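You operate a simulated robot arm through the tools that you are given. There is no shell and no other tool. Be economical: measure what you need, move in short steps, check, and stop when the job is done.

You run a simulated two-armed robot. Do the job below in one go: nothing can be reset, and whatever is moved stays where it is left.

Task
Pick up the white jar with one hand, pass it to the other hand and put it on the red tool cabinet top. Set down upright: white jar.

The check looks at the end state, three seconds after you hand in, the way a careful person would. Anything else that was tipped, shoved, dropped, spilled or broken makes it a failure.

Robot
Two 7-joint arms with two-finger grippers on one trunk, on a base that drives. Base frame: it is fixed to the floor where the robot stands at the start and does not move with it; the origin is under the middle of the robot, x ahead of it, y to its left, z up. Units: mm, degrees, N and s.
The left shoulder is at the start at [57, 160, 1054], the right one opposite. With the tool pointing down near the work surface each hand reaches from about 100 to 700 mm from the robot's upright axis, wherever it stands, measured 20 degrees to its own side. Places, roughly: red tool cabinet top [700, -3500, 1000]. Payload 2.45 kg a hand.
The TCP of each hand is the grasp point between the finger pads, 26 mm short of the fingertips. In the tool frame z runs along the fingers and y along their closing line. The gripper opens to 96 mm. The gripper's body begins 69 mm behind the TCP.
Orientation is that of the tool frame in the base frame, as a unit quaternion [x, y, z, w]. With the fingers straight down and closing along the base's y, the tool's x points along the base's -x, its y along +y and its z along -z.

Tools
- The arms move only by the tool move_arm. It takes "left_series", "right_series" or both (then of equal length, played together; a hand with none holds still); each is one flat list of numbers, 7 for each row, row after row: the shift along the base's x, y, z in mm, then the turn, a rotation vector about the base's x, y, z in degrees, then the finger opening in mm, from 0 to 96. In form: [x, y, z, wx, wy, wz, jaw, x, y, z, wx, wy, wz, jaw, ...]. A call has 1 to 8 rows; each row shifts and turns the commanded pose from where the row before left it. Each row takes 0.2 s and may step no farther than 50 mm and 8.6 degrees from the row before; otherwise, or with a gripper value out of range, the whole call is refused. A pose out of reach is approached as far as the arm can. The call stops where the force on the tool passes 40 N (or 10 N more than at its start, if that is more) or the arm is blocked; 0.2 s more then pass. The fingers move at their own pace and stop on an object; they squeeze with about 36 N. The grip force told is the motor's: it shows also when the fingers shut on nothing. Time passes only in rows, and 0.2 s behind the last, so rows that do not move let the fingers close. The reply holds the time, the measured pose of the TCP, the force on the tool along the base axes, the opening and the grip force, in the units named above and with some noise, with the torque about the TCP (base axes, N m) and any sound that the robot's microphone picked up.
- Cameras (640 x 400 px; columns grow to the right, rows downward): "scene" is now at [135.4, -27.3, 1513.1]; the picture's right is [-0.48, -0.87, 0.00], its down [-0.82, 0.45, -0.36] and it looks along [0.31, -0.17, -0.93] (base axes); focal length 263 px, centre (320, 200). "left" rides on the left gripper at [82, -3, -98] in its tool frame; the picture's right is [0.04, 1.00, 0.00], its down [-0.73, 0.03, -0.68] and it looks along [-0.68, 0.03, 0.73] (tool axes); focal length 256 px, centre (320, 200). "right" rides on the right gripper at [82, 3, -98] in its tool frame; the picture's right is [-0.04, 1.00, 0.00], its down [-0.73, -0.03, -0.68] and it looks along [-0.68, -0.03, 0.73] (tool axes); focal length 256 px, centre (320, 200). There is no depth. A picture from a camera that has moved, and an enlarged one, comes with that camera's place and axes in the base frame and with its lens. The place of the scene camera against the robot may be out by one fixed shift of up to 12 mm in any direction.
- grab_frame(camera): a new picture of that camera. The clock stands still meanwhile.
- lift_body(by): slides the trunk up (or, below 0, down) by that many mm; the arms and the scene camera ride with it, the base frame stays. It gives what a move gives, with no picture.
- base_move(legs): drives the robot by 1 to 6 legs, each [ahead, left, turn to the left] in mm, mm and degrees, along the robot's own axes; the way and the turn of a leg run together, so that a leg with both is an arc; at most 1500 mm and 180 degrees a leg. The arms and the cameras ride along, it lands a little off, and it stops where it bumps. It gives what a move gives.
- aim_head(pan, tilt): turns the head with the scene camera to pan (to the left, within 120 degrees either way) and tilt (down, from -29 to 69), counted from straight ahead of the robot. It gives what a move gives.
- inspect(camera, box): a new picture of the part [left, top, right, bottom] of that camera's present view, enlarged. The clock stands still meanwhile.
- finish_job(): hands the job in; it is judged then, once.

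Work in short steps. Places have to be worked out from the pictures, the camera data and where the tool is seen: move nearer, look again, correct. Check each grasp and each placing, and mend what went wrong. You have 120 turns and 92 pictures in all, those below and enlarged ones among them. Open the grippers and draw the arms clear of the work before you hand the job in, unless the task says otherwise; then end with one line.

The tools are called as a command line: name --argument value ..., lists and objects as JSON in quotes. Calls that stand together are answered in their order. move_arm: Moves the arms, as the interface text tells. Its arguments: {"type":"object","properties":{"left_series":{"type":"array","items":{"type":"number"}},"right_series":{"type":"array","items":{"type":"number"}}},"required":[]} The other tools are called the same way: lift_body (by) slides the trunk up or down; base_move (legs) drives the base; aim_head (pan, tilt) turns the head that bears the scene camera; grab_frame (camera) takes a picture; inspect (camera, box) takes an enlarged picture of a part of a camera's view; finish_job () hands the job in.

At the start:

```text
time_s: 0.0
left_position: [305.0, 69.9, 799.3]
left_orientation: [0.0, 1.0, 0.001, -0.001]
left_force: [0.3, -0.3, 0.4]
left_torque: [-0.01, 0.03, -0.01]
left_grip_width: 96.0
left_grasp_force: 0.1
right_position: [369.5, -261.8, 844.4]
right_orientation: [0.0, 1.0, 0.001, 0.0]
right_force: [0.3, 1.2, -0.2]
right_torque: [0.04, 0.02, 0.0]
right_grip_width: 96.0
right_grasp_force: 0.1
trunk travel left (down, up): [-225.0, 342.0]
robot x, y, heading: [0.3, -3.8, -0.2]
head pan, tilt: [-29.0, 68.8]
```

scene: 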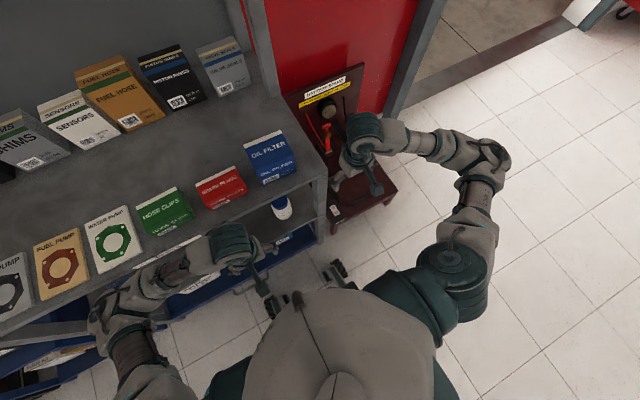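
right: 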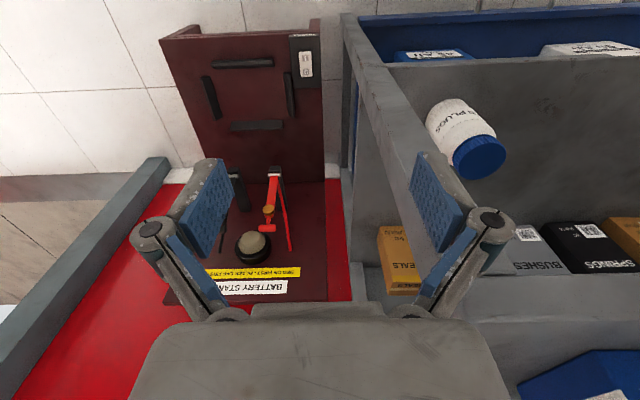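
left: 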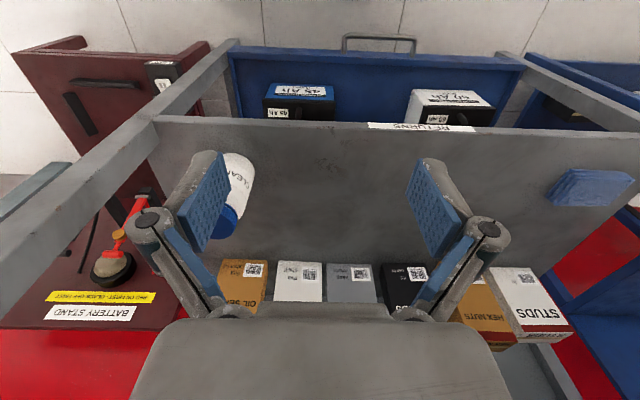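

The jar (white, blue lid) looks to stand upright on the lower "RETURNS" shelf near (480, -55), with the lid around z≈660, under the upper shelf's edge. I'll look closer with all the cameras before moving.

inspect --camera "right" --box '[340, 40, 600, 300]'

inspect --camera "scene" --box '[180, 100, 400, 300]'

inspect --camera "left" --box '[130, 100, 390, 310]'

```text
1.54 times, centred on (470, 170) of right
camera zoom: at [287.5, -258.4, 943.7], right [0.04, 1.0, 0.0], down [0.73, -0.03, 0.68], along [0.68, -0.03, -0.73], focal length 394 px, centre (89, 246)
```

zoom: 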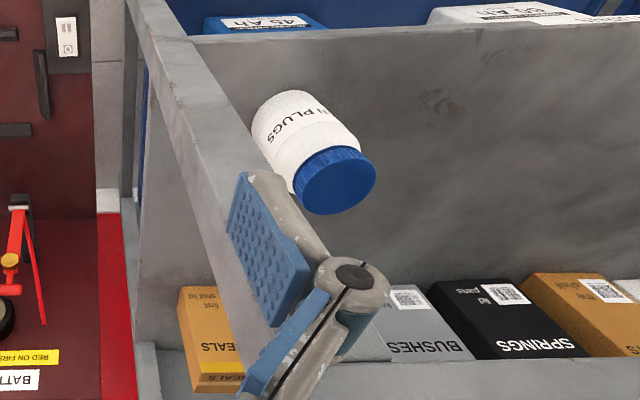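

```text
2.00 times, centred on (290, 200) of scene
camera zoom: at [135.4, -27.3, 1513.1], right [-0.48, -0.87, 0.0], down [-0.82, 0.45, -0.36], along [0.31, -0.17, -0.93], focal length 526 px, centre (380, 200)
```

zoom: 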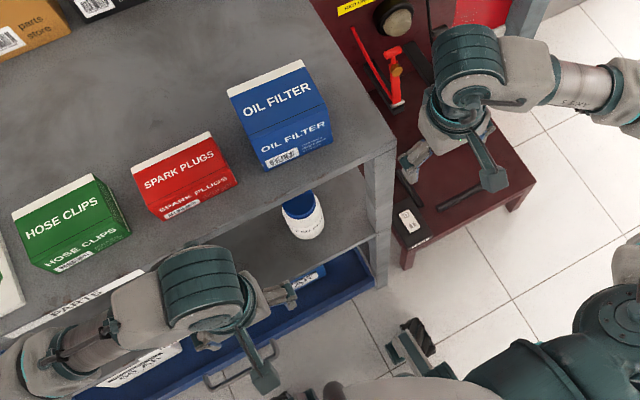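

```text
1.90 times, centred on (260, 205) of left
camera zoom: at [223.6, 66.9, 898.9], right [-0.04, 1.0, 0.0], down [0.73, 0.03, 0.68], along [0.68, 0.03, -0.73], focal length 488 px, centre (434, 190)
```

zoom: 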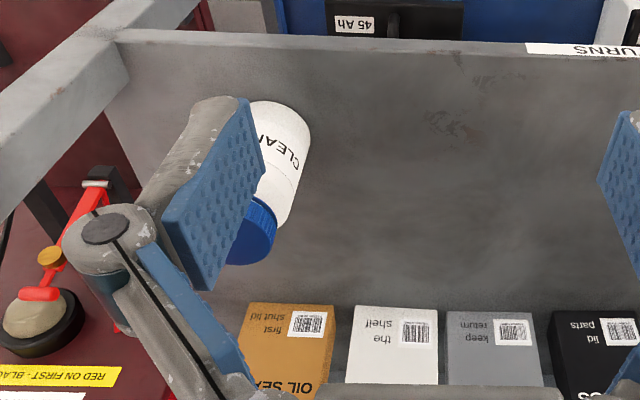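

Jar estimate: axis ≈ (482, -56), shelf z≈540, lid top ≈667, diameter ~75 mm; the upper shelf's underside is near z≈850 and its front edge at x≈400. I'd like to back off for arm room, so I look around first.

aim_head --pan -120 --tilt 25

grab_frame --camera "scene"

aim_head --pan -65 --tilt 20

grab_frame --camera "scene"

aim_head --pan 120 --tilt 35

grab_frame --camera "scene"

```text
time_s: 1.7
left_position: [302.6, 70.1, 799.4]
left_orientation: [-0.001, 1.0, 0.0, 0.001]
left_force: [0.3, -0.3, -0.6]
left_torque: [-0.02, -0.01, 0.02]
left_grip_width: 95.9
left_grasp_force: 0.0
right_position: [367.1, -262.3, 847.1]
right_orientation: [-0.001, 1.0, 0.0, 0.001]
right_force: [-0.4, -0.3, -1.2]
right_torque: [0.0, 0.0, 0.04]
right_grip_width: 96.1
right_grasp_force: 0.0
trunk travel left (down, up): [-225.0, 342.0]
robot x, y, heading: [0.3, 4.2, 0.1]
head pan, tilt: [-120.0, 25.0]
```

```text
85 pictures are left
camera scene: at [40.6, -80.1, 1572.8], right [-0.87, 0.5, 0.0], down [0.21, 0.37, -0.91], along [-0.45, -0.78, -0.42], focal length 263 px, centre (320, 200)
```

scene: 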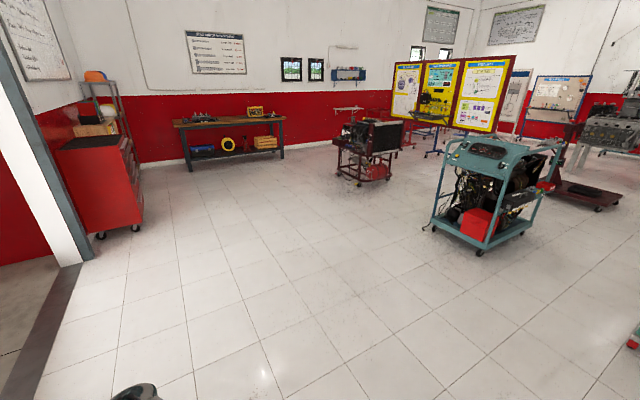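

```text
time_s: 2.9
left_position: [304.1, 70.6, 800.5]
left_orientation: [0.0, 1.0, 0.001, 0.001]
left_force: [-0.3, -0.1, -0.7]
left_torque: [0.01, 0.01, -0.02]
left_grip_width: 96.1
left_grasp_force: 0.1
right_position: [367.1, -261.4, 847.0]
right_orientation: [-0.001, 1.0, 0.0, 0.001]
right_force: [0.0, -0.5, -0.2]
right_torque: [0.01, 0.05, 0.0]
right_grip_width: 96.0
right_grasp_force: 0.1
trunk travel left (down, up): [-225.0, 342.0]
robot x, y, heading: [-0.9, 3.3, -0.3]
head pan, tilt: [-65.0, 20.0]
```

```text
84 pictures are left
camera scene: at [126.0, -84.7, 1580.6], right [-0.91, -0.42, 0.0], down [-0.15, 0.31, -0.94], along [0.4, -0.85, -0.34], focal length 263 px, centre (320, 200)
```

scene: 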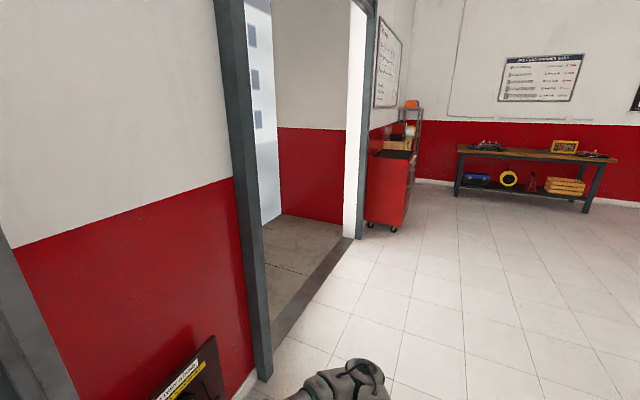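

```text
time_s: 5.7
left_position: [304.5, 71.0, 799.9]
left_orientation: [0.0, 1.0, 0.002, 0.001]
left_force: [0.7, 0.1, -0.5]
left_torque: [0.01, -0.03, 0.02]
left_grip_width: 96.0
left_grasp_force: 0.1
right_position: [367.7, -260.9, 847.0]
right_orientation: [0.0, 1.0, 0.0, 0.001]
right_force: [-0.6, -0.2, 0.2]
right_torque: [0.02, -0.04, 0.04]
right_grip_width: 96.0
right_grasp_force: 0.1
trunk travel left (down, up): [-225.0, 342.0]
robot x, y, heading: [-0.6, -1.6, -0.1]
head pan, tilt: [120.0, 35.0]
```

```text
83 pictures are left
camera scene: at [42.6, 76.2, 1557.3], right [0.87, 0.5, 0.0], down [0.28, -0.5, -0.82], along [-0.41, 0.71, -0.57], focal length 263 px, centre (320, 200)
```

scene: 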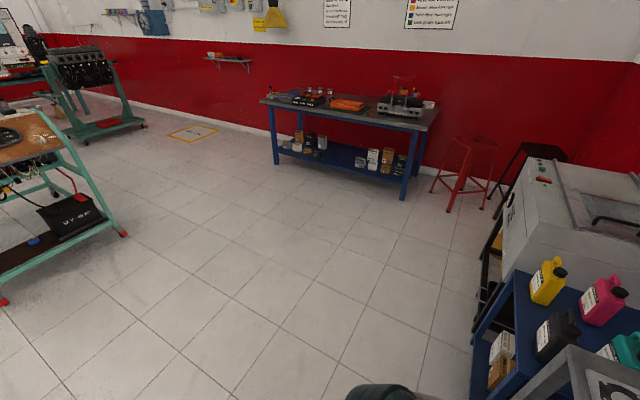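

The floor behind is clear, and the cabinet stands against the same wall further right. I back off 180 mm, and look at the rack from there.

base_move --legs '[[-180, 0, 0]]'

aim_head --pan 0 --tilt 60

grab_frame --camera "scene"

```text
time_s: 7.2
left_position: [123.9, 70.1, 800.0]
left_orientation: [0.0, 1.0, 0.001, 0.001]
left_force: [-0.6, -0.8, -0.2]
left_torque: [0.01, -0.01, -0.02]
left_grip_width: 96.0
left_grasp_force: 0.0
right_position: [186.6, -260.6, 847.4]
right_orientation: [0.0, 1.0, 0.0, 0.002]
right_force: [0.1, 0.5, -0.3]
right_torque: [0.06, -0.05, 0.01]
right_grip_width: 96.0
right_grasp_force: 0.1
trunk travel left (down, up): [-225.0, 342.0]
robot x, y, heading: [-179.3, -1.3, 0.1]
head pan, tilt: [120.0, 35.0]
```

```text
time_s: 9.2
left_position: [122.0, 70.2, 800.7]
left_orientation: [0.0, 1.0, 0.0, 0.002]
left_force: [0.5, 0.2, 0.5]
left_torque: [0.01, 0.0, -0.02]
left_grip_width: 96.0
left_grasp_force: 0.0
right_position: [185.7, -261.1, 847.5]
right_orientation: [-0.001, 1.0, 0.0, 0.002]
right_force: [0.1, 0.2, -0.7]
right_torque: [-0.02, 0.02, 0.01]
right_grip_width: 96.1
right_grasp_force: 0.0
trunk travel left (down, up): [-225.0, 342.0]
robot x, y, heading: [-178.7, -3.3, -0.3]
head pan, tilt: [0.0, 60.0]
```

```text
82 pictures are left
camera scene: at [-25.8, -0.2, 1522.5], right [0.0, -1.0, 0.0], down [-0.87, 0.0, -0.5], along [0.5, 0.0, -0.87], focal length 263 px, centre (320, 200)
```

scene: 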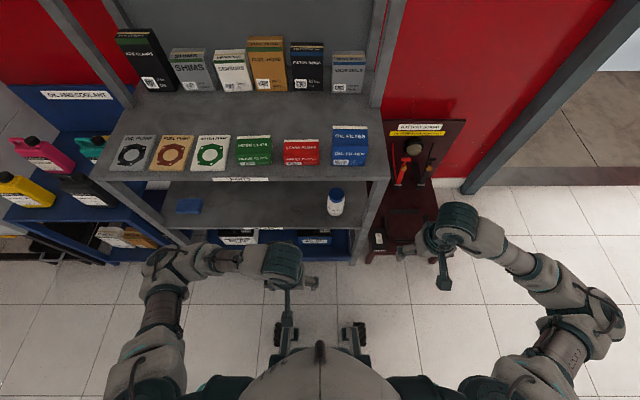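

Now I tilt the left hand up towards pointing forward (turn about -y) while moving it a bit ahead, still well clear of the rack.

move_arm --left_series '[15, 0, -10, 0, -8, 0, 96, 15, 0, -10, 0, -8, 0, 96, 15, 0, -10, 0, -8, 0, 96, 15, 0, -10, 0, -8, 0, 96, 15, 0, -10, 0, -8, 0, 96, 15, 0, -10, 0, -8, 0, 96, 15, 0, -10, 0, -8, 0, 96, 15, 0, -10, 0, -8, 0, 96]'

```text
time_s: 10.9
left_position: [240.8, 71.9, 720.4]
left_orientation: [0.0, 0.846, 0.0, 0.533]
left_force: [-0.2, -0.6, 0.4]
left_torque: [0.02, 0.0, -0.02]
left_grip_width: 96.0
left_grasp_force: 0.1
right_position: [185.2, -259.9, 847.6]
right_orientation: [0.0, 1.0, 0.0, 0.003]
right_force: [0.2, -0.3, -0.3]
right_torque: [0.02, 0.02, -0.03]
right_grip_width: 96.1
right_grasp_force: 0.1
trunk travel left (down, up): [-225.0, 342.0]
robot x, y, heading: [-182.6, -0.9, -0.1]
head pan, tilt: [0.0, 60.0]
```

The tilt tracked well. Next I yaw the left hand 24° toward the right and bring it in front of the jar, then look through its camera.

move_arm --left_series '[20, -15, -25, 0, 0, -8, 96, 20, -15, -25, 0, 0, -8, 96, 20, -15, -25, 0, 0, -8, 96, 20, -15, -25, 0, 0, 0, 96, 0, 0, 0, 0, 0, 0, 96]'

grab_frame --camera "left"

grab_frame --camera "scene"

```text
time_s: 12.2
left_position: [321.0, 12.0, 620.6]
left_orientation: [0.177, 0.828, -0.112, 0.52]
left_force: [-0.2, 1.5, 0.0]
left_torque: [0.01, -0.01, 0.03]
left_grip_width: 96.1
left_grasp_force: 0.0
right_position: [184.7, -260.8, 847.1]
right_orientation: [0.0, 1.0, 0.0, 0.003]
right_force: [-0.2, 0.0, 0.0]
right_torque: [0.01, 0.0, -0.03]
right_grip_width: 96.2
right_grasp_force: 0.2
trunk travel left (down, up): [-225.0, 342.0]
robot x, y, heading: [-178.5, -1.8, 0.1]
head pan, tilt: [0.0, 60.0]
```

```text
81 pictures are left
camera left: at [206.8, 59.4, 591.6], right [0.39, 0.92, -0.04], down [-0.26, 0.15, 0.96], along [0.88, -0.36, 0.29], focal length 256 px, centre (320, 200)
```

left: 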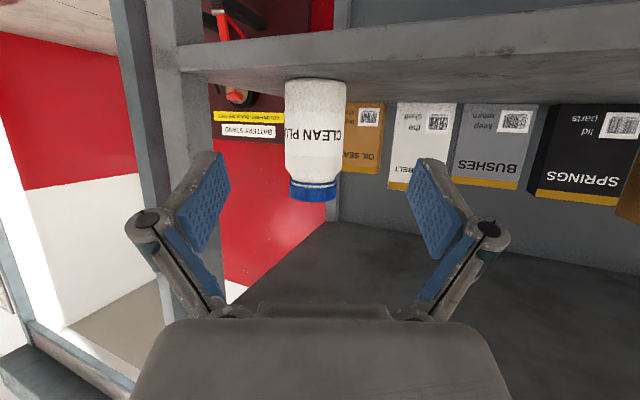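

```text
80 pictures are left
camera scene: at [-26.4, -0.9, 1522.6], right [0.0, -1.0, 0.0], down [-0.87, 0.0, -0.5], along [0.5, 0.0, -0.87], focal length 263 px, centre (320, 200)
```

scene: 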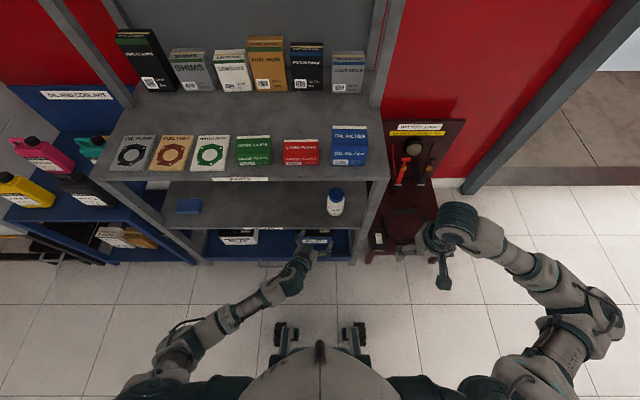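

The jar is lined up on the tool's axis: axis ≈ (486, -62), bottom ≈548, body ~68 mm wide up to z≈648. I lower to z≈592 and move 100 mm in, then check.

move_arm --left_series '[0, 0, -14, 0, 0, 0, 96, 0, 0, -14, 0, 0, 0, 96, 30, -13.5, 0, 0, 0, 0, 96, 30, -13.5, 0, 0, 0, 0, 96, 30, -13.5, 0, 0, 0, 0, 96, 0, 0, 0, 0, 0, 0, 96]'

grab_frame --camera "left"

```text
time_s: 13.6
left_position: [411.4, -28.4, 592.3]
left_orientation: [0.176, 0.828, -0.11, 0.52]
left_force: [0.1, -0.1, -0.1]
left_torque: [-0.02, -0.04, -0.04]
left_grip_width: 95.9
left_grasp_force: 0.1
right_position: [186.0, -261.6, 847.6]
right_orientation: [-0.001, 1.0, 0.0, 0.003]
right_force: [0.8, -0.5, -0.6]
right_torque: [0.02, -0.02, 0.03]
right_grip_width: 96.0
right_grasp_force: 0.1
trunk travel left (down, up): [-225.0, 342.0]
robot x, y, heading: [-178.8, -0.7, -0.1]
head pan, tilt: [0.0, 60.0]
```

```text
79 pictures are left
camera left: at [297.5, 18.4, 563.6], right [0.39, 0.92, -0.04], down [-0.26, 0.15, 0.96], along [0.88, -0.36, 0.29], focal length 256 px, centre (320, 200)
```

left: 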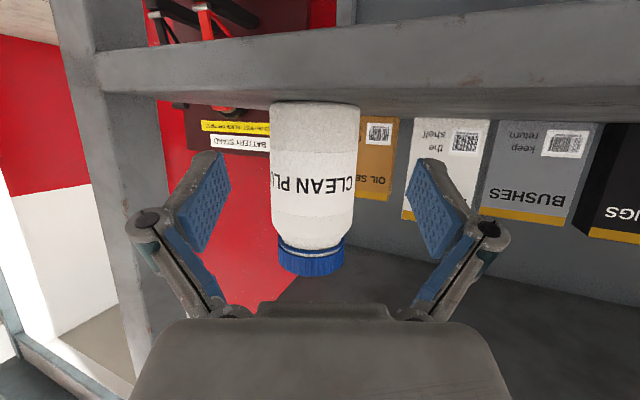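

Jar still well aligned, slightly toward -y; remaining distance is about 85 mm. I advance so the pads straddle the jar axis.

move_arm --left_series '[25, -12.5, 0, 0, 0, 0, 96, 25, -12.5, 0, 0, 0, 0, 96, 26, -13, 0, 0, 0, 0, 96, 0, 0, 0, 0, 0, 0, 96]'

grab_frame --camera "left"

```text
time_s: 14.6
left_position: [488.9, -67.0, 593.8]
left_orientation: [0.176, 0.828, -0.111, 0.52]
left_force: [0.3, 0.6, 0.4]
left_torque: [0.0, 0.02, -0.02]
left_grip_width: 96.0
left_grasp_force: 0.0
right_position: [185.0, -260.5, 847.9]
right_orientation: [0.001, 1.0, 0.0, 0.002]
right_force: [0.2, -0.2, -1.2]
right_torque: [0.04, 0.0, 0.02]
right_grip_width: 96.3
right_grasp_force: 0.1
trunk travel left (down, up): [-225.0, 342.0]
robot x, y, heading: [-177.2, -0.6, 0.2]
head pan, tilt: [0.0, 60.0]
```

```text
78 pictures are left
camera left: at [373.5, -19.7, 564.2], right [0.39, 0.92, -0.04], down [-0.26, 0.15, 0.96], along [0.88, -0.36, 0.29], focal length 256 px, centre (320, 200)
```

left: 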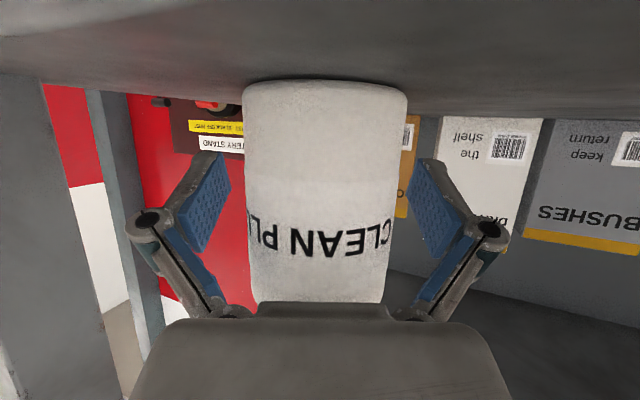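

The jar's axis is about 10 mm nearer than the TCP, so I back off 9 mm and then close the fingers.

move_arm --left_series '[-8, 4, 0, 0, 0, 0, 96, 0, 0, 0, 0, 0, 0, 80, 0, 0, 0, 0, 0, 0, 70, 0, 0, 0, 0, 0, 0, 55, 0, 0, 0, 0, 0, 0, 55, 0, 0, 0, 0, 0, 0, 55]'

grab_frame --camera "left"

```text
time_s: 15.9
left_position: [479.8, -63.3, 593.6]
left_orientation: [0.176, 0.828, -0.111, 0.52]
left_force: [0.4, 0.0, -0.5]
left_torque: [0.07, -0.02, 0.04]
left_grip_width: 63.2
left_grasp_force: 36.0
right_position: [186.5, -260.6, 848.3]
right_orientation: [0.0, 1.0, 0.0, 0.002]
right_force: [0.1, 0.3, 0.0]
right_torque: [0.03, -0.02, -0.01]
right_grip_width: 96.1
right_grasp_force: 0.1
trunk travel left (down, up): [-225.0, 342.0]
robot x, y, heading: [-178.0, -0.5, -0.1]
head pan, tilt: [0.0, 60.0]
```

```text
77 pictures are left
camera left: at [365.1, -16.0, 563.6], right [0.39, 0.92, -0.04], down [-0.26, 0.15, 0.96], along [0.88, -0.36, 0.29], focal length 256 px, centre (320, 200)
```

left: 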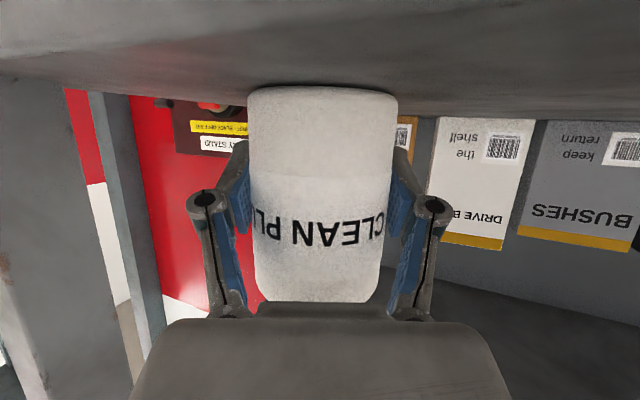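

Gripped firmly at 63 mm width with 36 N. I lift 30 mm and check that it holds.

move_arm --left_series '[0, 0, 10, 0, 0, 0, 55, 0, 0, 10, 0, 0, 0, 55, 0, 0, 10, 0, 0, 0, 55, 0, 0, 0, 0, 0, 0, 55]'

grab_frame --camera "left"

```text
time_s: 16.9
left_position: [479.8, -63.4, 623.5]
left_orientation: [0.176, 0.829, -0.11, 0.52]
left_force: [-0.8, 1.1, 0.3]
left_torque: [0.02, -0.02, 0.02]
left_grip_width: 63.7
left_grasp_force: 36.7
right_position: [185.5, -260.0, 848.2]
right_orientation: [0.001, 1.0, 0.0, 0.003]
right_force: [-0.1, 0.5, 0.6]
right_torque: [-0.01, 0.03, 0.0]
right_grip_width: 96.0
right_grasp_force: 0.2
trunk travel left (down, up): [-225.0, 342.0]
robot x, y, heading: [-177.2, 2.4, 0.3]
head pan, tilt: [0.0, 60.0]
```

```text
76 pictures are left
camera left: at [364.8, -16.1, 593.6], right [0.39, 0.92, -0.04], down [-0.26, 0.15, 0.96], along [0.88, -0.36, 0.29], focal length 256 px, centre (320, 200)
```

left: 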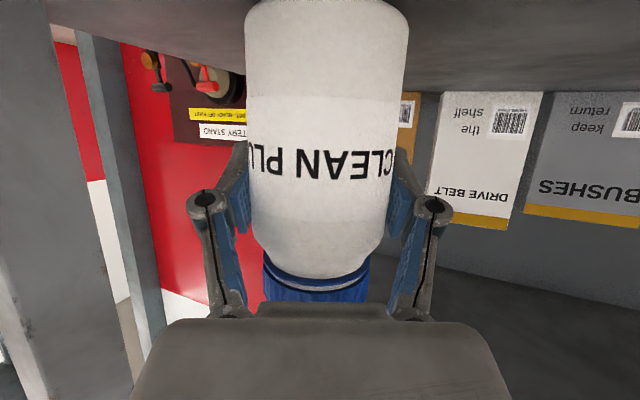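

The jar's image shifted relative to the fingers, so it may have slipped or tilted. I check it from the scene camera.

inspect --camera "scene" --box '[260, 150, 400, 280]'

grab_frame --camera "right"

```text
3.08 times, centred on (330, 215) of scene
camera zoom: at [-25.0, -1.8, 1522.4], right [0.0, -1.0, 0.0], down [-0.87, 0.0, -0.5], along [0.5, 0.0, -0.87], focal length 810 px, centre (289, 154)
```

zoom: 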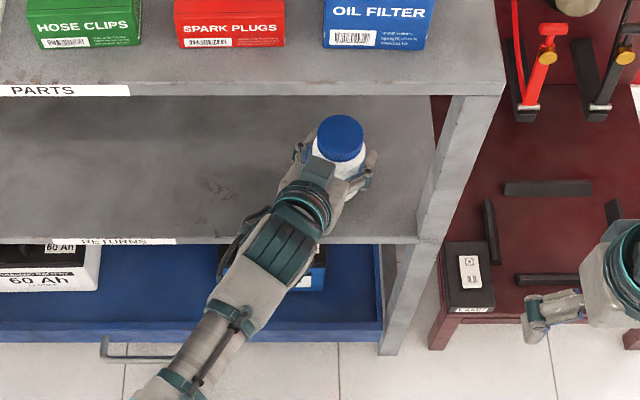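

```text
74 pictures are left
camera right: at [103.1, -257.9, 945.8], right [0.04, 1.0, 0.0], down [0.73, -0.03, 0.68], along [0.68, -0.03, -0.73], focal length 256 px, centre (320, 200)
```

right: 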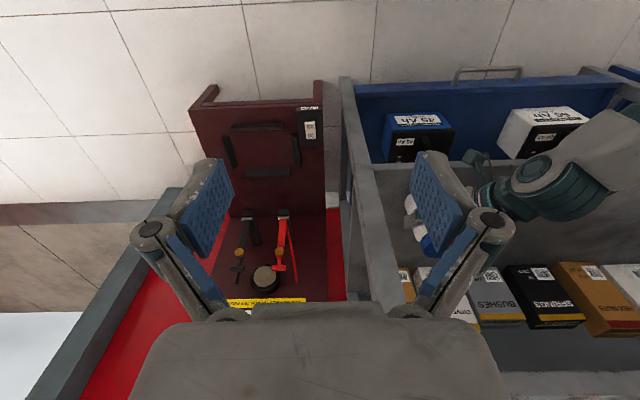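

The lid still faces up, but relative to the fingers the jar seems to have slid down by about 25 mm. I test with a slow small lift and compare pictures.

move_arm --left_series '[0, 0, 3, 0, 0, 0, 40, 0, 0, 3, 0, 0, 0, 40, 0, 0, 3, 0, 0, 0, 40, 0, 0, 3, 0, 0, 0, 40, 0, 0, 3, 0, 0, 0, 40]'

grab_frame --camera "left"

inspect --camera "scene" --box '[300, 160, 370, 230]'

```text
time_s: 18.1
left_position: [480.0, -63.4, 636.9]
left_orientation: [0.176, 0.828, -0.111, 0.52]
left_force: [0.0, -0.6, -1.9]
left_torque: [0.04, -0.01, -0.03]
left_grip_width: 63.5
left_grasp_force: 35.7
right_position: [185.9, -261.4, 848.4]
right_orientation: [0.001, 1.0, 0.001, 0.003]
right_force: [0.0, -0.1, -0.8]
right_torque: [0.01, 0.0, 0.01]
right_grip_width: 95.9
right_grasp_force: 0.0
trunk travel left (down, up): [-225.0, 342.0]
robot x, y, heading: [-180.6, 2.3, 0.0]
head pan, tilt: [0.0, 60.0]
```

```text
73 pictures are left
camera left: at [364.6, -16.3, 608.0], right [0.39, 0.92, -0.04], down [-0.26, 0.15, 0.96], along [0.88, -0.36, 0.29], focal length 256 px, centre (320, 200)
```

left: 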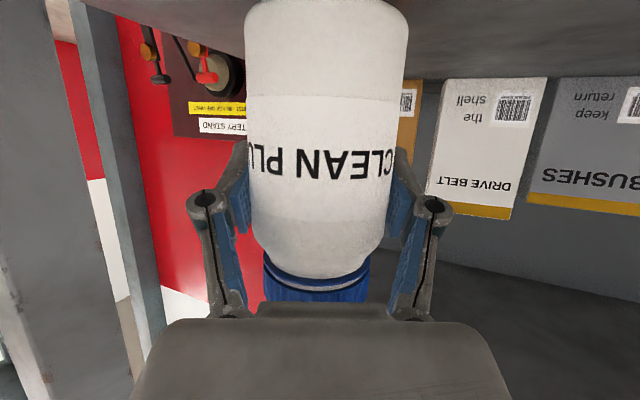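

```text
5.71 times, centred on (335, 195) of scene
camera zoom: at [-25.1, -1.8, 1522.4], right [0.0, -1.0, 0.0], down [-0.87, 0.0, -0.5], along [0.5, 0.0, -0.87], focal length 1504 px, centre (234, 229)
```

zoom: 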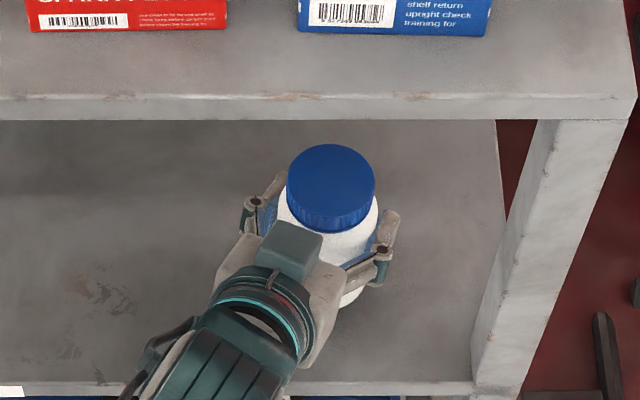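

This time the jar rose with the hand (same place between the fingers), upright, now gripped ~65–70 mm above its base. I raise it a little more and slowly retract it out of the rack.

move_arm --left_series '[0, 0, 5, 0, 0, 0, 40, 0, 0, 5, 0, 0, 0, 40, 0, 0, 5, 0, 0, 0, 40, -8, 4, 2, 0, 0, 0, 40, -12, 5, 0, 0, 0, 0, 40, -18, 8, 0, 0, 0, 0, 40, -18, 8, 0, 0, 0, 0, 40, -12, 5, 0, 0, 0, 0, 40]'

grab_frame --camera "left"

```text
time_s: 19.9
left_position: [411.2, -32.5, 654.8]
left_orientation: [0.175, 0.828, -0.11, 0.521]
left_force: [0.4, -0.4, -1.4]
left_torque: [0.03, -0.01, 0.03]
left_grip_width: 63.0
left_grasp_force: 36.0
right_position: [186.1, -262.4, 848.9]
right_orientation: [0.0, 1.0, 0.0, 0.003]
right_force: [-1.1, -1.0, -0.2]
right_torque: [0.02, 0.0, -0.01]
right_grip_width: 96.1
right_grasp_force: 0.0
trunk travel left (down, up): [-225.0, 342.0]
robot x, y, heading: [-178.1, 3.1, 0.1]
head pan, tilt: [0.0, 60.0]
```

```text
71 pictures are left
camera left: at [297.0, 14.3, 625.4], right [0.39, 0.92, -0.04], down [-0.26, 0.15, 0.96], along [0.88, -0.36, 0.29], focal length 256 px, centre (320, 200)
```

left: 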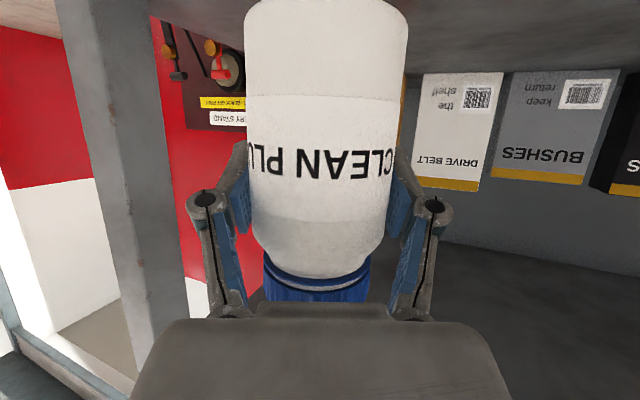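

Held steadily. I continue retracting to about (290, 20, 700), while pitching the right hand forward.

move_arm --left_series '[-18, 8, 4, 0, 0, 0, 40, -18, 8, 6, 0, 0, 0, 40, -18, 8, 6, 0, 0, 0, 40, -18, 8, 6, 0, 0, 0, 40, -18, 8, 6, 0, 0, 0, 40, -18, 8, 6, 0, 0, 0, 40, -12, 5, 6, 0, 0, 0, 40, 0, 0, 5, 0, 0, 0, 40]' --right_series '[0, -5, -15, 0, -8, 0, 96, 0, -5, -15, 0, -8, 0, 96, 0, -5, -15, 0, -8, 0, 96, 0, -5, -15, 0, -8, 0, 96, 0, -5, -15, 0, -8, 0, 96, 0, -5, -15, 0, -8, 0, 96, 0, -5, -15, 0, -6, 0, 96, 0, 0, 0, 0, 0, 0, 96]'

grab_frame --camera "scene"

```text
time_s: 21.8
left_position: [291.5, 19.2, 698.8]
left_orientation: [0.176, 0.829, -0.111, 0.519]
left_force: [-0.7, -0.2, -1.4]
left_torque: [-0.01, 0.03, 0.01]
left_grip_width: 63.0
left_grasp_force: 36.0
right_position: [227.7, -286.3, 757.3]
right_orientation: [-0.009, 0.933, 0.007, 0.359]
right_force: [-0.1, -0.1, 0.7]
right_torque: [-0.01, -0.03, 0.0]
right_grip_width: 96.2
right_grasp_force: 0.0
right hand out of reach, approached as far as the arm can: row 2, 3, 4, 5, 6, 7
trunk travel left (down, up): [-225.0, 342.0]
robot x, y, heading: [-178.9, -2.1, 0.3]
head pan, tilt: [0.0, 60.0]
```

```text
70 pictures are left
camera scene: at [-27.2, -1.2, 1522.6], right [0.0, -1.0, 0.0], down [-0.87, 0.0, -0.5], along [0.5, 0.0, -0.87], focal length 263 px, centre (320, 200)
```

scene: 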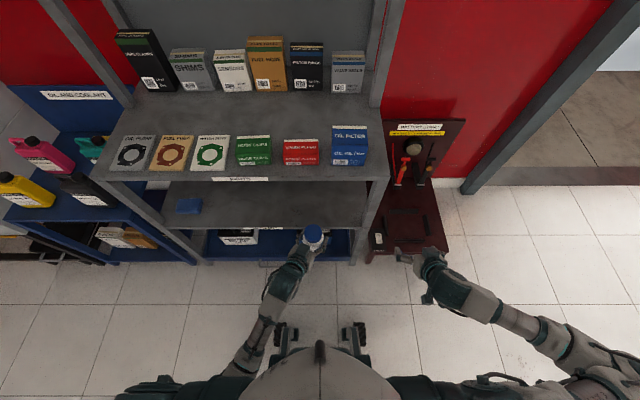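

The jar is out and held. The right hand needs to be further ahead for that tilt; to work in open space I first back off another 250 mm.

base_move --legs '[[-250, 0, 0]]'

move_arm --left_series '[0, 0, 0, 0, 0, -6, 40, 0, 0, 0, 0, 0, -6, 40, 0, 0, 0, 0, 0, -6, 40, 0, 0, 0, 0, 0, -6, 40]' --right_series '[30, 10, 0, 0, 0, 8, 96, 30, 10, 0, 0, 0, 8, 96, 30, 10, 0, 0, 0, 8, 96, 10, 10, 0, 0, 0, 8, 96]'

grab_frame --camera "scene"

```text
time_s: 23.6
left_position: [40.6, 18.6, 699.6]
left_orientation: [0.176, 0.828, -0.111, 0.521]
left_force: [0.3, 0.9, -1.7]
left_torque: [0.05, 0.0, -0.01]
left_grip_width: 63.1
left_grasp_force: 36.1
right_position: [-23.4, -286.2, 757.0]
right_orientation: [-0.009, 0.933, 0.008, 0.359]
right_force: [-0.4, 0.4, -0.1]
right_torque: [0.01, -0.03, 0.0]
right_grip_width: 96.0
right_grasp_force: 0.0
trunk travel left (down, up): [-225.0, 342.0]
robot x, y, heading: [-430.4, 3.7, 0.1]
head pan, tilt: [0.0, 60.0]
```

```text
time_s: 24.6
left_position: [39.3, 21.5, 700.7]
left_orientation: [0.344, 0.773, -0.218, 0.487]
left_force: [0.4, 0.6, -1.6]
left_torque: [-0.02, 0.0, -0.01]
left_grip_width: 63.6
left_grasp_force: 36.6
right_position: [76.7, -244.0, 757.8]
right_orientation: [-0.267, 0.894, 0.107, 0.343]
right_force: [-0.1, -0.3, 0.3]
right_torque: [-0.03, 0.01, -0.01]
right_grip_width: 96.1
right_grasp_force: 0.0
trunk travel left (down, up): [-225.0, 342.0]
robot x, y, heading: [-431.1, 1.9, -0.3]
head pan, tilt: [0.0, 60.0]
```

```text
69 pictures are left
camera scene: at [-277.1, 0.8, 1522.4], right [0.0, -1.0, 0.0], down [-0.87, 0.0, -0.5], along [0.5, 0.0, -0.87], focal length 263 px, centre (320, 200)
```

scene: 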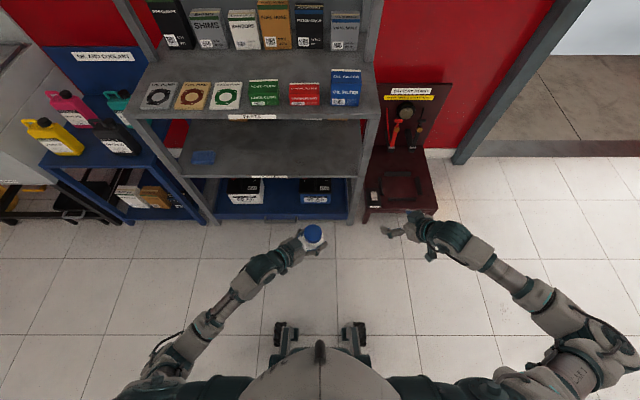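

Jar stays put in the left hand. To give the right wrist room, I move the left hand (with the jar) 120 mm ahead, and pitch and yaw the right hand so that it points left-ahead, nearly level.

move_arm --left_series '[20, 0, 0, 0, 0, 0, 40, 20, 0, 0, 0, 0, 0, 40, 20, 0, 0, 0, 0, 0, 40, 20, 0, 0, 0, 0, 0, 40, 20, 0, 0, 0, 0, 0, 40, 20, 0, 0, 0, 0, 0, 40]' --right_series '[0, 10, 0, 3.5, -5.4, 0, 96, 0, 10, 0, 3.5, -5.4, 0, 96, 0, 10, 0, 3.5, -5.4, 0, 96, 0, 10, 0, 3.5, -5.4, 0, 96, 0, 10, 0, 0, 0, 8, 96, 0, 10, 0, 0, 0, 7, 96]'

grab_frame --camera "right"

grab_frame --camera "scene"

```text
time_s: 26.0
left_position: [160.1, 20.5, 699.6]
left_orientation: [0.343, 0.773, -0.217, 0.488]
left_force: [0.4, 0.1, -1.5]
left_torque: [0.0, -0.03, 0.0]
left_grip_width: 63.2
left_grasp_force: 36.3
right_position: [76.0, -186.7, 756.5]
right_orientation: [-0.339, 0.757, 0.231, 0.509]
right_force: [-0.9, -0.2, 0.2]
right_torque: [0.01, -0.02, -0.03]
right_grip_width: 96.3
right_grasp_force: 0.0
trunk travel left (down, up): [-225.0, 342.0]
robot x, y, heading: [-431.3, -4.7, 0.3]
head pan, tilt: [0.0, 60.0]
```

```text
68 pictures are left
camera right: at [-6.8, -274.7, 718.9], right [-0.74, 0.67, 0.04], down [-0.21, -0.29, 0.93], along [0.64, 0.68, 0.35], focal length 256 px, centre (320, 200)
```

right: 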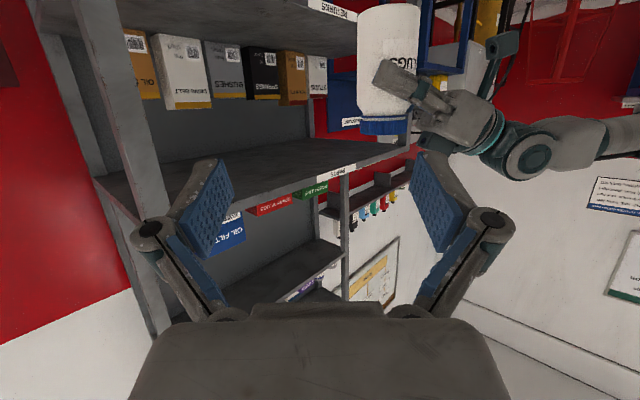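

```text
67 pictures are left
camera scene: at [-275.7, -0.3, 1522.3], right [0.0, -1.0, 0.0], down [-0.87, 0.0, -0.5], along [0.5, 0.0, -0.87], focal length 263 px, centre (320, 200)
```

scene: 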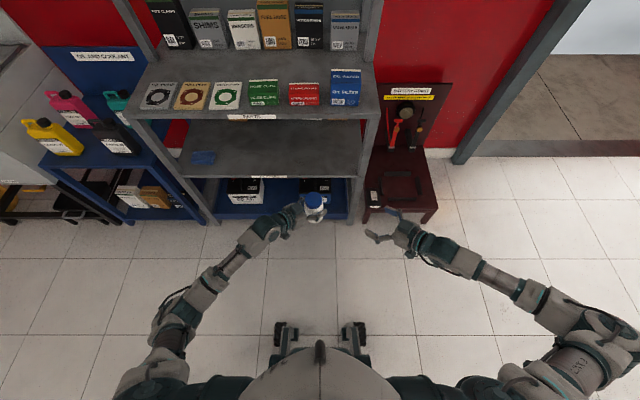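

Jar's base ≈635, lid top ≈757, upright at about (160, 20). I bring the right hand to a pre-grasp 150 mm short of it, at z≈669 (below the left fingers).

move_arm --right_series '[-4, 0, -22, 0, 0, 0, 96, -4, 0, -22, 0, 0, 0, 96, -4, 32, -22, 0, 0, 0, 96, -5, 32, -21, 0, 0, 0, 96, 0, 32, 0, 0, 0, 0, 96, 0, 0, 0, 0, 0, 0, 96]'

grab_frame --camera "right"

```text
time_s: 27.4
left_position: [158.5, 19.5, 700.9]
left_orientation: [0.344, 0.773, -0.217, 0.486]
left_force: [-0.6, -0.2, -1.8]
left_torque: [0.04, -0.02, 0.01]
left_grip_width: 63.2
left_grasp_force: 36.1
right_position: [58.5, -87.9, 672.1]
right_orientation: [-0.339, 0.756, 0.231, 0.509]
right_force: [0.6, -0.2, -0.3]
right_torque: [-0.03, 0.03, 0.02]
right_grip_width: 95.9
right_grasp_force: 0.1
trunk travel left (down, up): [-225.0, 342.0]
robot x, y, heading: [-430.6, 1.7, 0.3]
head pan, tilt: [0.0, 60.0]
```

```text
66 pictures are left
camera right: at [-24.6, -177.1, 632.1], right [-0.74, 0.67, 0.04], down [-0.21, -0.29, 0.93], along [0.64, 0.68, 0.35], focal length 256 px, centre (320, 200)
```

right: 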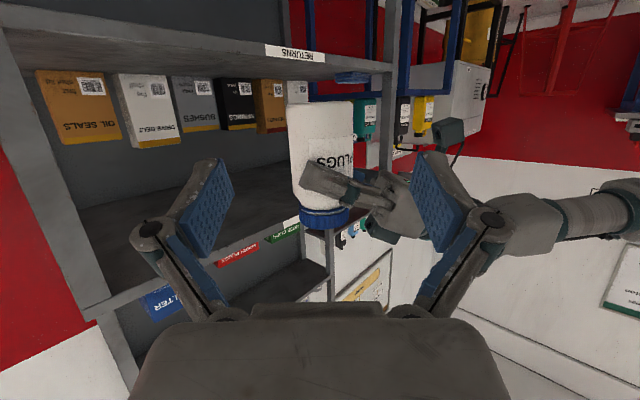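

Well aligned (jar centred between the right fingers, base at z≈632). I advance 95 mm level and check.

move_arm --right_series '[16, 17.4, -1, 0, 0, 0, 96, 16, 17.4, -1, 0, 0, 0, 96, 16, 17.4, -1, 0, 0, 0, 96, 16, 17.4, 0, 0, 0, 0, 96, 0, 0, 0, 0, 0, 0, 96]'

grab_frame --camera "right"

inspect --camera "scene" --box '[250, 150, 390, 280]'

```text
time_s: 28.6
left_position: [159.1, 21.3, 701.3]
left_orientation: [0.344, 0.773, -0.218, 0.487]
left_force: [0.5, -0.1, -1.7]
left_torque: [-0.02, -0.02, -0.04]
left_grip_width: 63.1
left_grasp_force: 35.8
right_position: [123.1, -19.0, 667.4]
right_orientation: [-0.339, 0.756, 0.231, 0.51]
right_force: [0.4, -0.4, 0.2]
right_torque: [-0.01, 0.01, -0.02]
right_grip_width: 95.9
right_grasp_force: 0.0
trunk travel left (down, up): [-225.0, 342.0]
robot x, y, heading: [-427.4, 1.1, 0.0]
head pan, tilt: [0.0, 60.0]
```

```text
65 pictures are left
camera right: at [39.6, -107.1, 629.3], right [-0.74, 0.67, 0.04], down [-0.21, -0.29, 0.93], along [0.64, 0.68, 0.35], focal length 256 px, centre (320, 200)
```

right: 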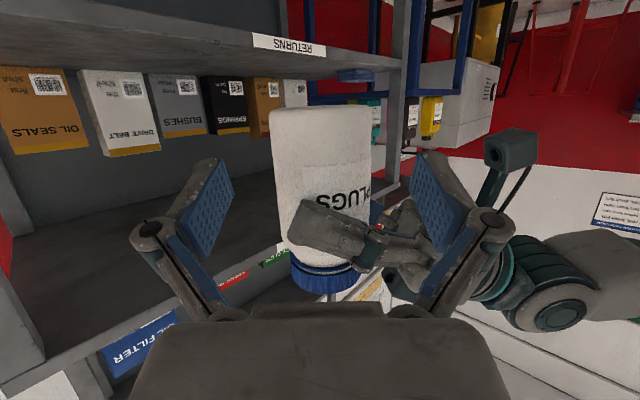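

```text
3.08 times, centred on (320, 215) of scene
camera zoom: at [-276.6, 1.6, 1522.4], right [0.0, -1.0, 0.0], down [-0.87, 0.0, -0.5], along [0.5, 0.0, -0.87], focal length 810 px, centre (320, 154)
```

zoom: 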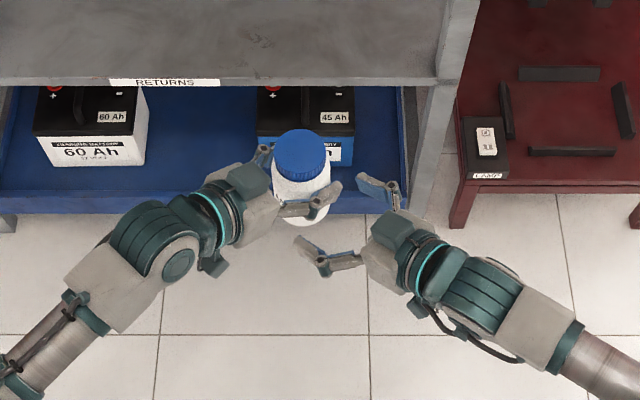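

Clear so far. I move the last ~54 mm so the right pads straddle the jar under the left fingers, watching forces.

move_arm --right_series '[12, 13, 0, 0, 0, 0, 96, 12, 13, 0, 0, 0, 0, 96, 11, 12, 0, 0, 0, 0, 96, 0, 0, 0, 0, 0, 0, 96]'

grab_frame --camera "right"

inspect --camera "scene" --box '[270, 165, 370, 255]'

```text
time_s: 29.6
left_position: [158.8, 22.1, 702.2]
left_orientation: [0.343, 0.774, -0.216, 0.486]
left_force: [0.2, -0.2, -1.6]
left_torque: [-0.01, 0.02, -0.02]
left_grip_width: 63.1
left_grasp_force: 36.6
right_position: [157.3, 19.7, 668.7]
right_orientation: [-0.34, 0.756, 0.231, 0.509]
right_force: [0.3, -0.4, -0.5]
right_torque: [-0.01, -0.02, -0.02]
right_grip_width: 96.0
right_grasp_force: 0.0
trunk travel left (down, up): [-225.0, 342.0]
robot x, y, heading: [-432.7, -0.8, -0.0]
head pan, tilt: [0.0, 60.0]
```

```text
63 pictures are left
camera right: at [73.8, -69.6, 629.7], right [-0.74, 0.67, 0.04], down [-0.21, -0.29, 0.93], along [0.64, 0.68, 0.35], focal length 256 px, centre (320, 200)
```

right: 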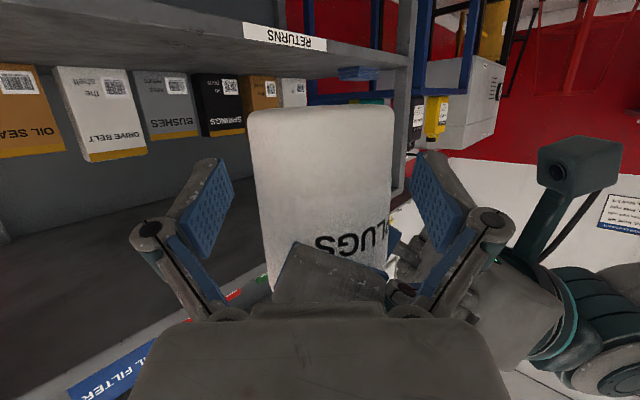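

```text
4.44 times, centred on (320, 210) of scene
camera zoom: at [-276.2, 2.1, 1522.4], right [0.0, -1.0, 0.0], down [-0.87, 0.0, -0.5], along [0.5, 0.0, -0.87], focal length 1170 px, centre (320, 156)
```

zoom: 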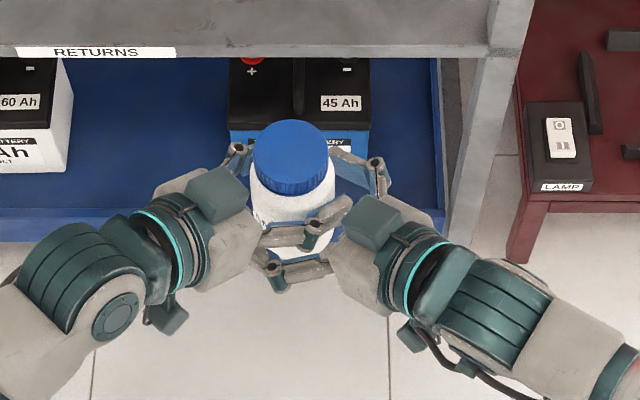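

Right pads straddle the jar centrally and clear of the left hand. I close the right fingers.

move_arm --right_series '[0, 0, 0, 0, 0, 0, 80, 0, 0, 0, 0, 0, 0, 68, 0, 0, 0, 0, 0, 0, 40, 0, 0, 0, 0, 0, 0, 40, 0, 0, 0, 0, 0, 0, 40]'

grab_frame --camera "right"

```text
time_s: 30.8
left_position: [158.8, 21.7, 701.3]
left_orientation: [0.343, 0.774, -0.216, 0.487]
left_force: [12.3, -3.5, -6.6]
left_torque: [0.14, -0.21, 0.42]
left_grip_width: 63.0
left_grasp_force: 35.7
right_position: [156.9, 20.3, 669.8]
right_orientation: [-0.34, 0.755, 0.232, 0.51]
right_force: [-11.4, 4.0, 5.2]
right_torque: [-0.28, -0.19, -0.32]
right_grip_width: 62.4
right_grasp_force: 35.9
trunk travel left (down, up): [-225.0, 342.0]
robot x, y, heading: [-430.0, -2.6, 0.0]
head pan, tilt: [0.0, 60.0]
```

```text
61 pictures are left
camera right: at [73.3, -68.9, 629.7], right [-0.74, 0.67, 0.04], down [-0.21, -0.29, 0.93], along [0.64, 0.68, 0.35], focal length 256 px, centre (320, 200)
```

right: 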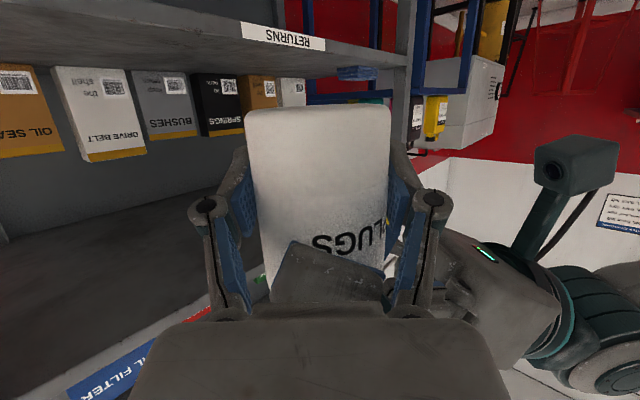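

Both hands hold the jar, with about 12 N of mutual push along the right hand's closing line. I ease the right hand 2 mm that way, then open the left fingers.

move_arm --right_series '[-1.5, 1.3, 0.5, 0, 0, 0, 40, 0, 0, 0, 0, 0, 0, 40, 0, 0, 0, 0, 0, 0, 40, 0, 0, 0, 0, 0, 0, 40, 0, 0, 0, 0, 0, 0, 40]' --left_series '[0, 0, 0, 0, 0, 0, 40, 0, 0, 0, 0, 0, 0, 40, 0, 0, 0, 0, 0, 0, 75, 0, 0, 0, 0, 0, 0, 90, 0, 0, 0, 0, 0, 0, 90]'

grab_frame --camera "right"

grab_frame --camera "left"

```text
time_s: 32.0
left_position: [159.9, 20.5, 703.0]
left_orientation: [0.343, 0.773, -0.217, 0.488]
left_force: [9.3, 4.5, 9.5]
left_torque: [-0.2, 0.45, 0.01]
left_grip_width: 84.1
left_grasp_force: 0.0
right_position: [156.9, 20.2, 666.5]
right_orientation: [-0.339, 0.758, 0.23, 0.508]
right_force: [-10.0, -4.1, -9.3]
right_torque: [0.3, -0.75, -0.01]
right_grip_width: 62.2
right_grasp_force: 36.3
trunk travel left (down, up): [-225.0, 342.0]
robot x, y, heading: [-432.0, -0.7, 0.3]
head pan, tilt: [0.0, 60.0]
```

```text
60 pictures are left
camera right: at [71.6, -69.1, 628.8], right [-0.74, 0.67, 0.04], down [-0.21, -0.28, 0.94], along [0.64, 0.68, 0.35], focal length 256 px, centre (320, 200)
```

right: 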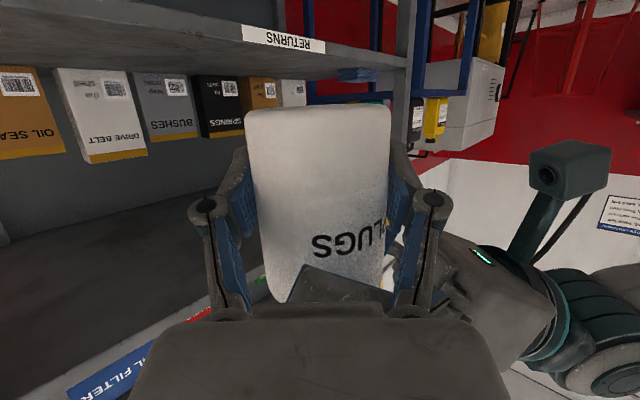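

```text
59 pictures are left
camera left: at [74.5, 111.1, 672.4], right [0.73, 0.68, -0.04], down [-0.18, 0.24, 0.95], along [0.66, -0.69, 0.3], focal length 256 px, centre (320, 200)
```

left: 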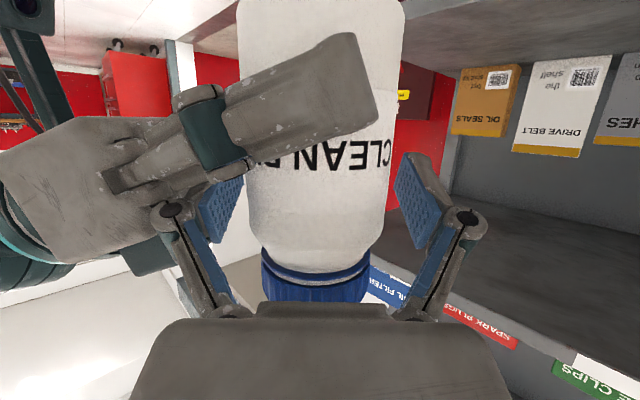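

The left finger opened until it touched the right gripper (about 10 N). I narrow the left opening to 74 mm (still clear of the 63 mm jar), then check the forces.

move_arm --left_series '[0, 0, 0, 0, 0, 0, 76, 0, 0, 0, 0, 0, 0, 74, 0, 0, 0, 0, 0, 0, 74]'

grab_frame --camera "left"

```text
time_s: 32.8
left_position: [159.1, 21.1, 701.3]
left_orientation: [0.343, 0.773, -0.217, 0.487]
left_force: [3.8, -1.3, 13.1]
left_torque: [-0.26, 0.67, 0.08]
left_grip_width: 74.5
left_grasp_force: 0.4
right_position: [156.0, 20.3, 668.1]
right_orientation: [-0.34, 0.756, 0.231, 0.509]
right_force: [-3.0, -0.2, -13.5]
right_torque: [0.16, -0.71, -0.09]
right_grip_width: 62.4
right_grasp_force: 36.1
trunk travel left (down, up): [-225.0, 342.0]
robot x, y, heading: [-432.8, 1.5, -0.2]
head pan, tilt: [0.0, 60.0]
```

```text
58 pictures are left
camera left: at [73.7, 110.7, 671.6], right [0.73, 0.68, -0.04], down [-0.18, 0.24, 0.95], along [0.66, -0.69, 0.3], focal length 256 px, centre (320, 200)
```

left: 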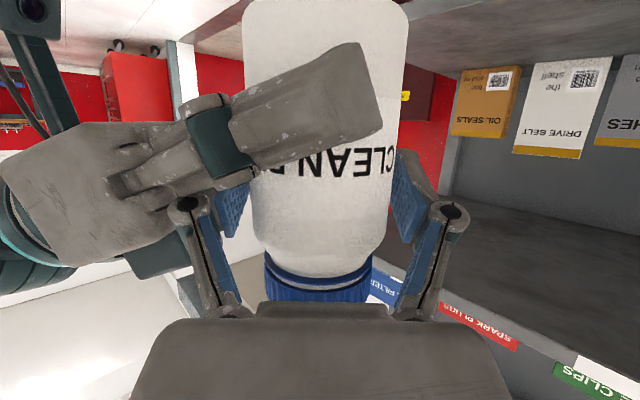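

The remaining contact is vertical (the left finger rests on the right gripper), so I raise the left hand 8 mm and then draw it straight back.

move_arm --left_series '[0, 0, 4, 0, 0, 0, 74, 0, 0, 4, 0, 0, 0, 74, 0, 0, 0, 0, 0, 0, 74]'

```text
time_s: 33.6
left_position: [158.5, 21.2, 708.9]
left_orientation: [0.343, 0.774, -0.217, 0.486]
left_force: [0.9, 0.1, -0.7]
left_torque: [-0.02, 0.02, -0.01]
left_grip_width: 74.1
left_grasp_force: 0.1
right_position: [157.1, 20.0, 670.6]
right_orientation: [-0.34, 0.757, 0.231, 0.509]
right_force: [-0.3, 0.3, -1.6]
right_torque: [-0.04, -0.02, 0.02]
right_grip_width: 62.8
right_grasp_force: 36.2
trunk travel left (down, up): [-225.0, 342.0]
robot x, y, heading: [-429.2, 3.1, -0.1]
head pan, tilt: [0.0, 60.0]
```

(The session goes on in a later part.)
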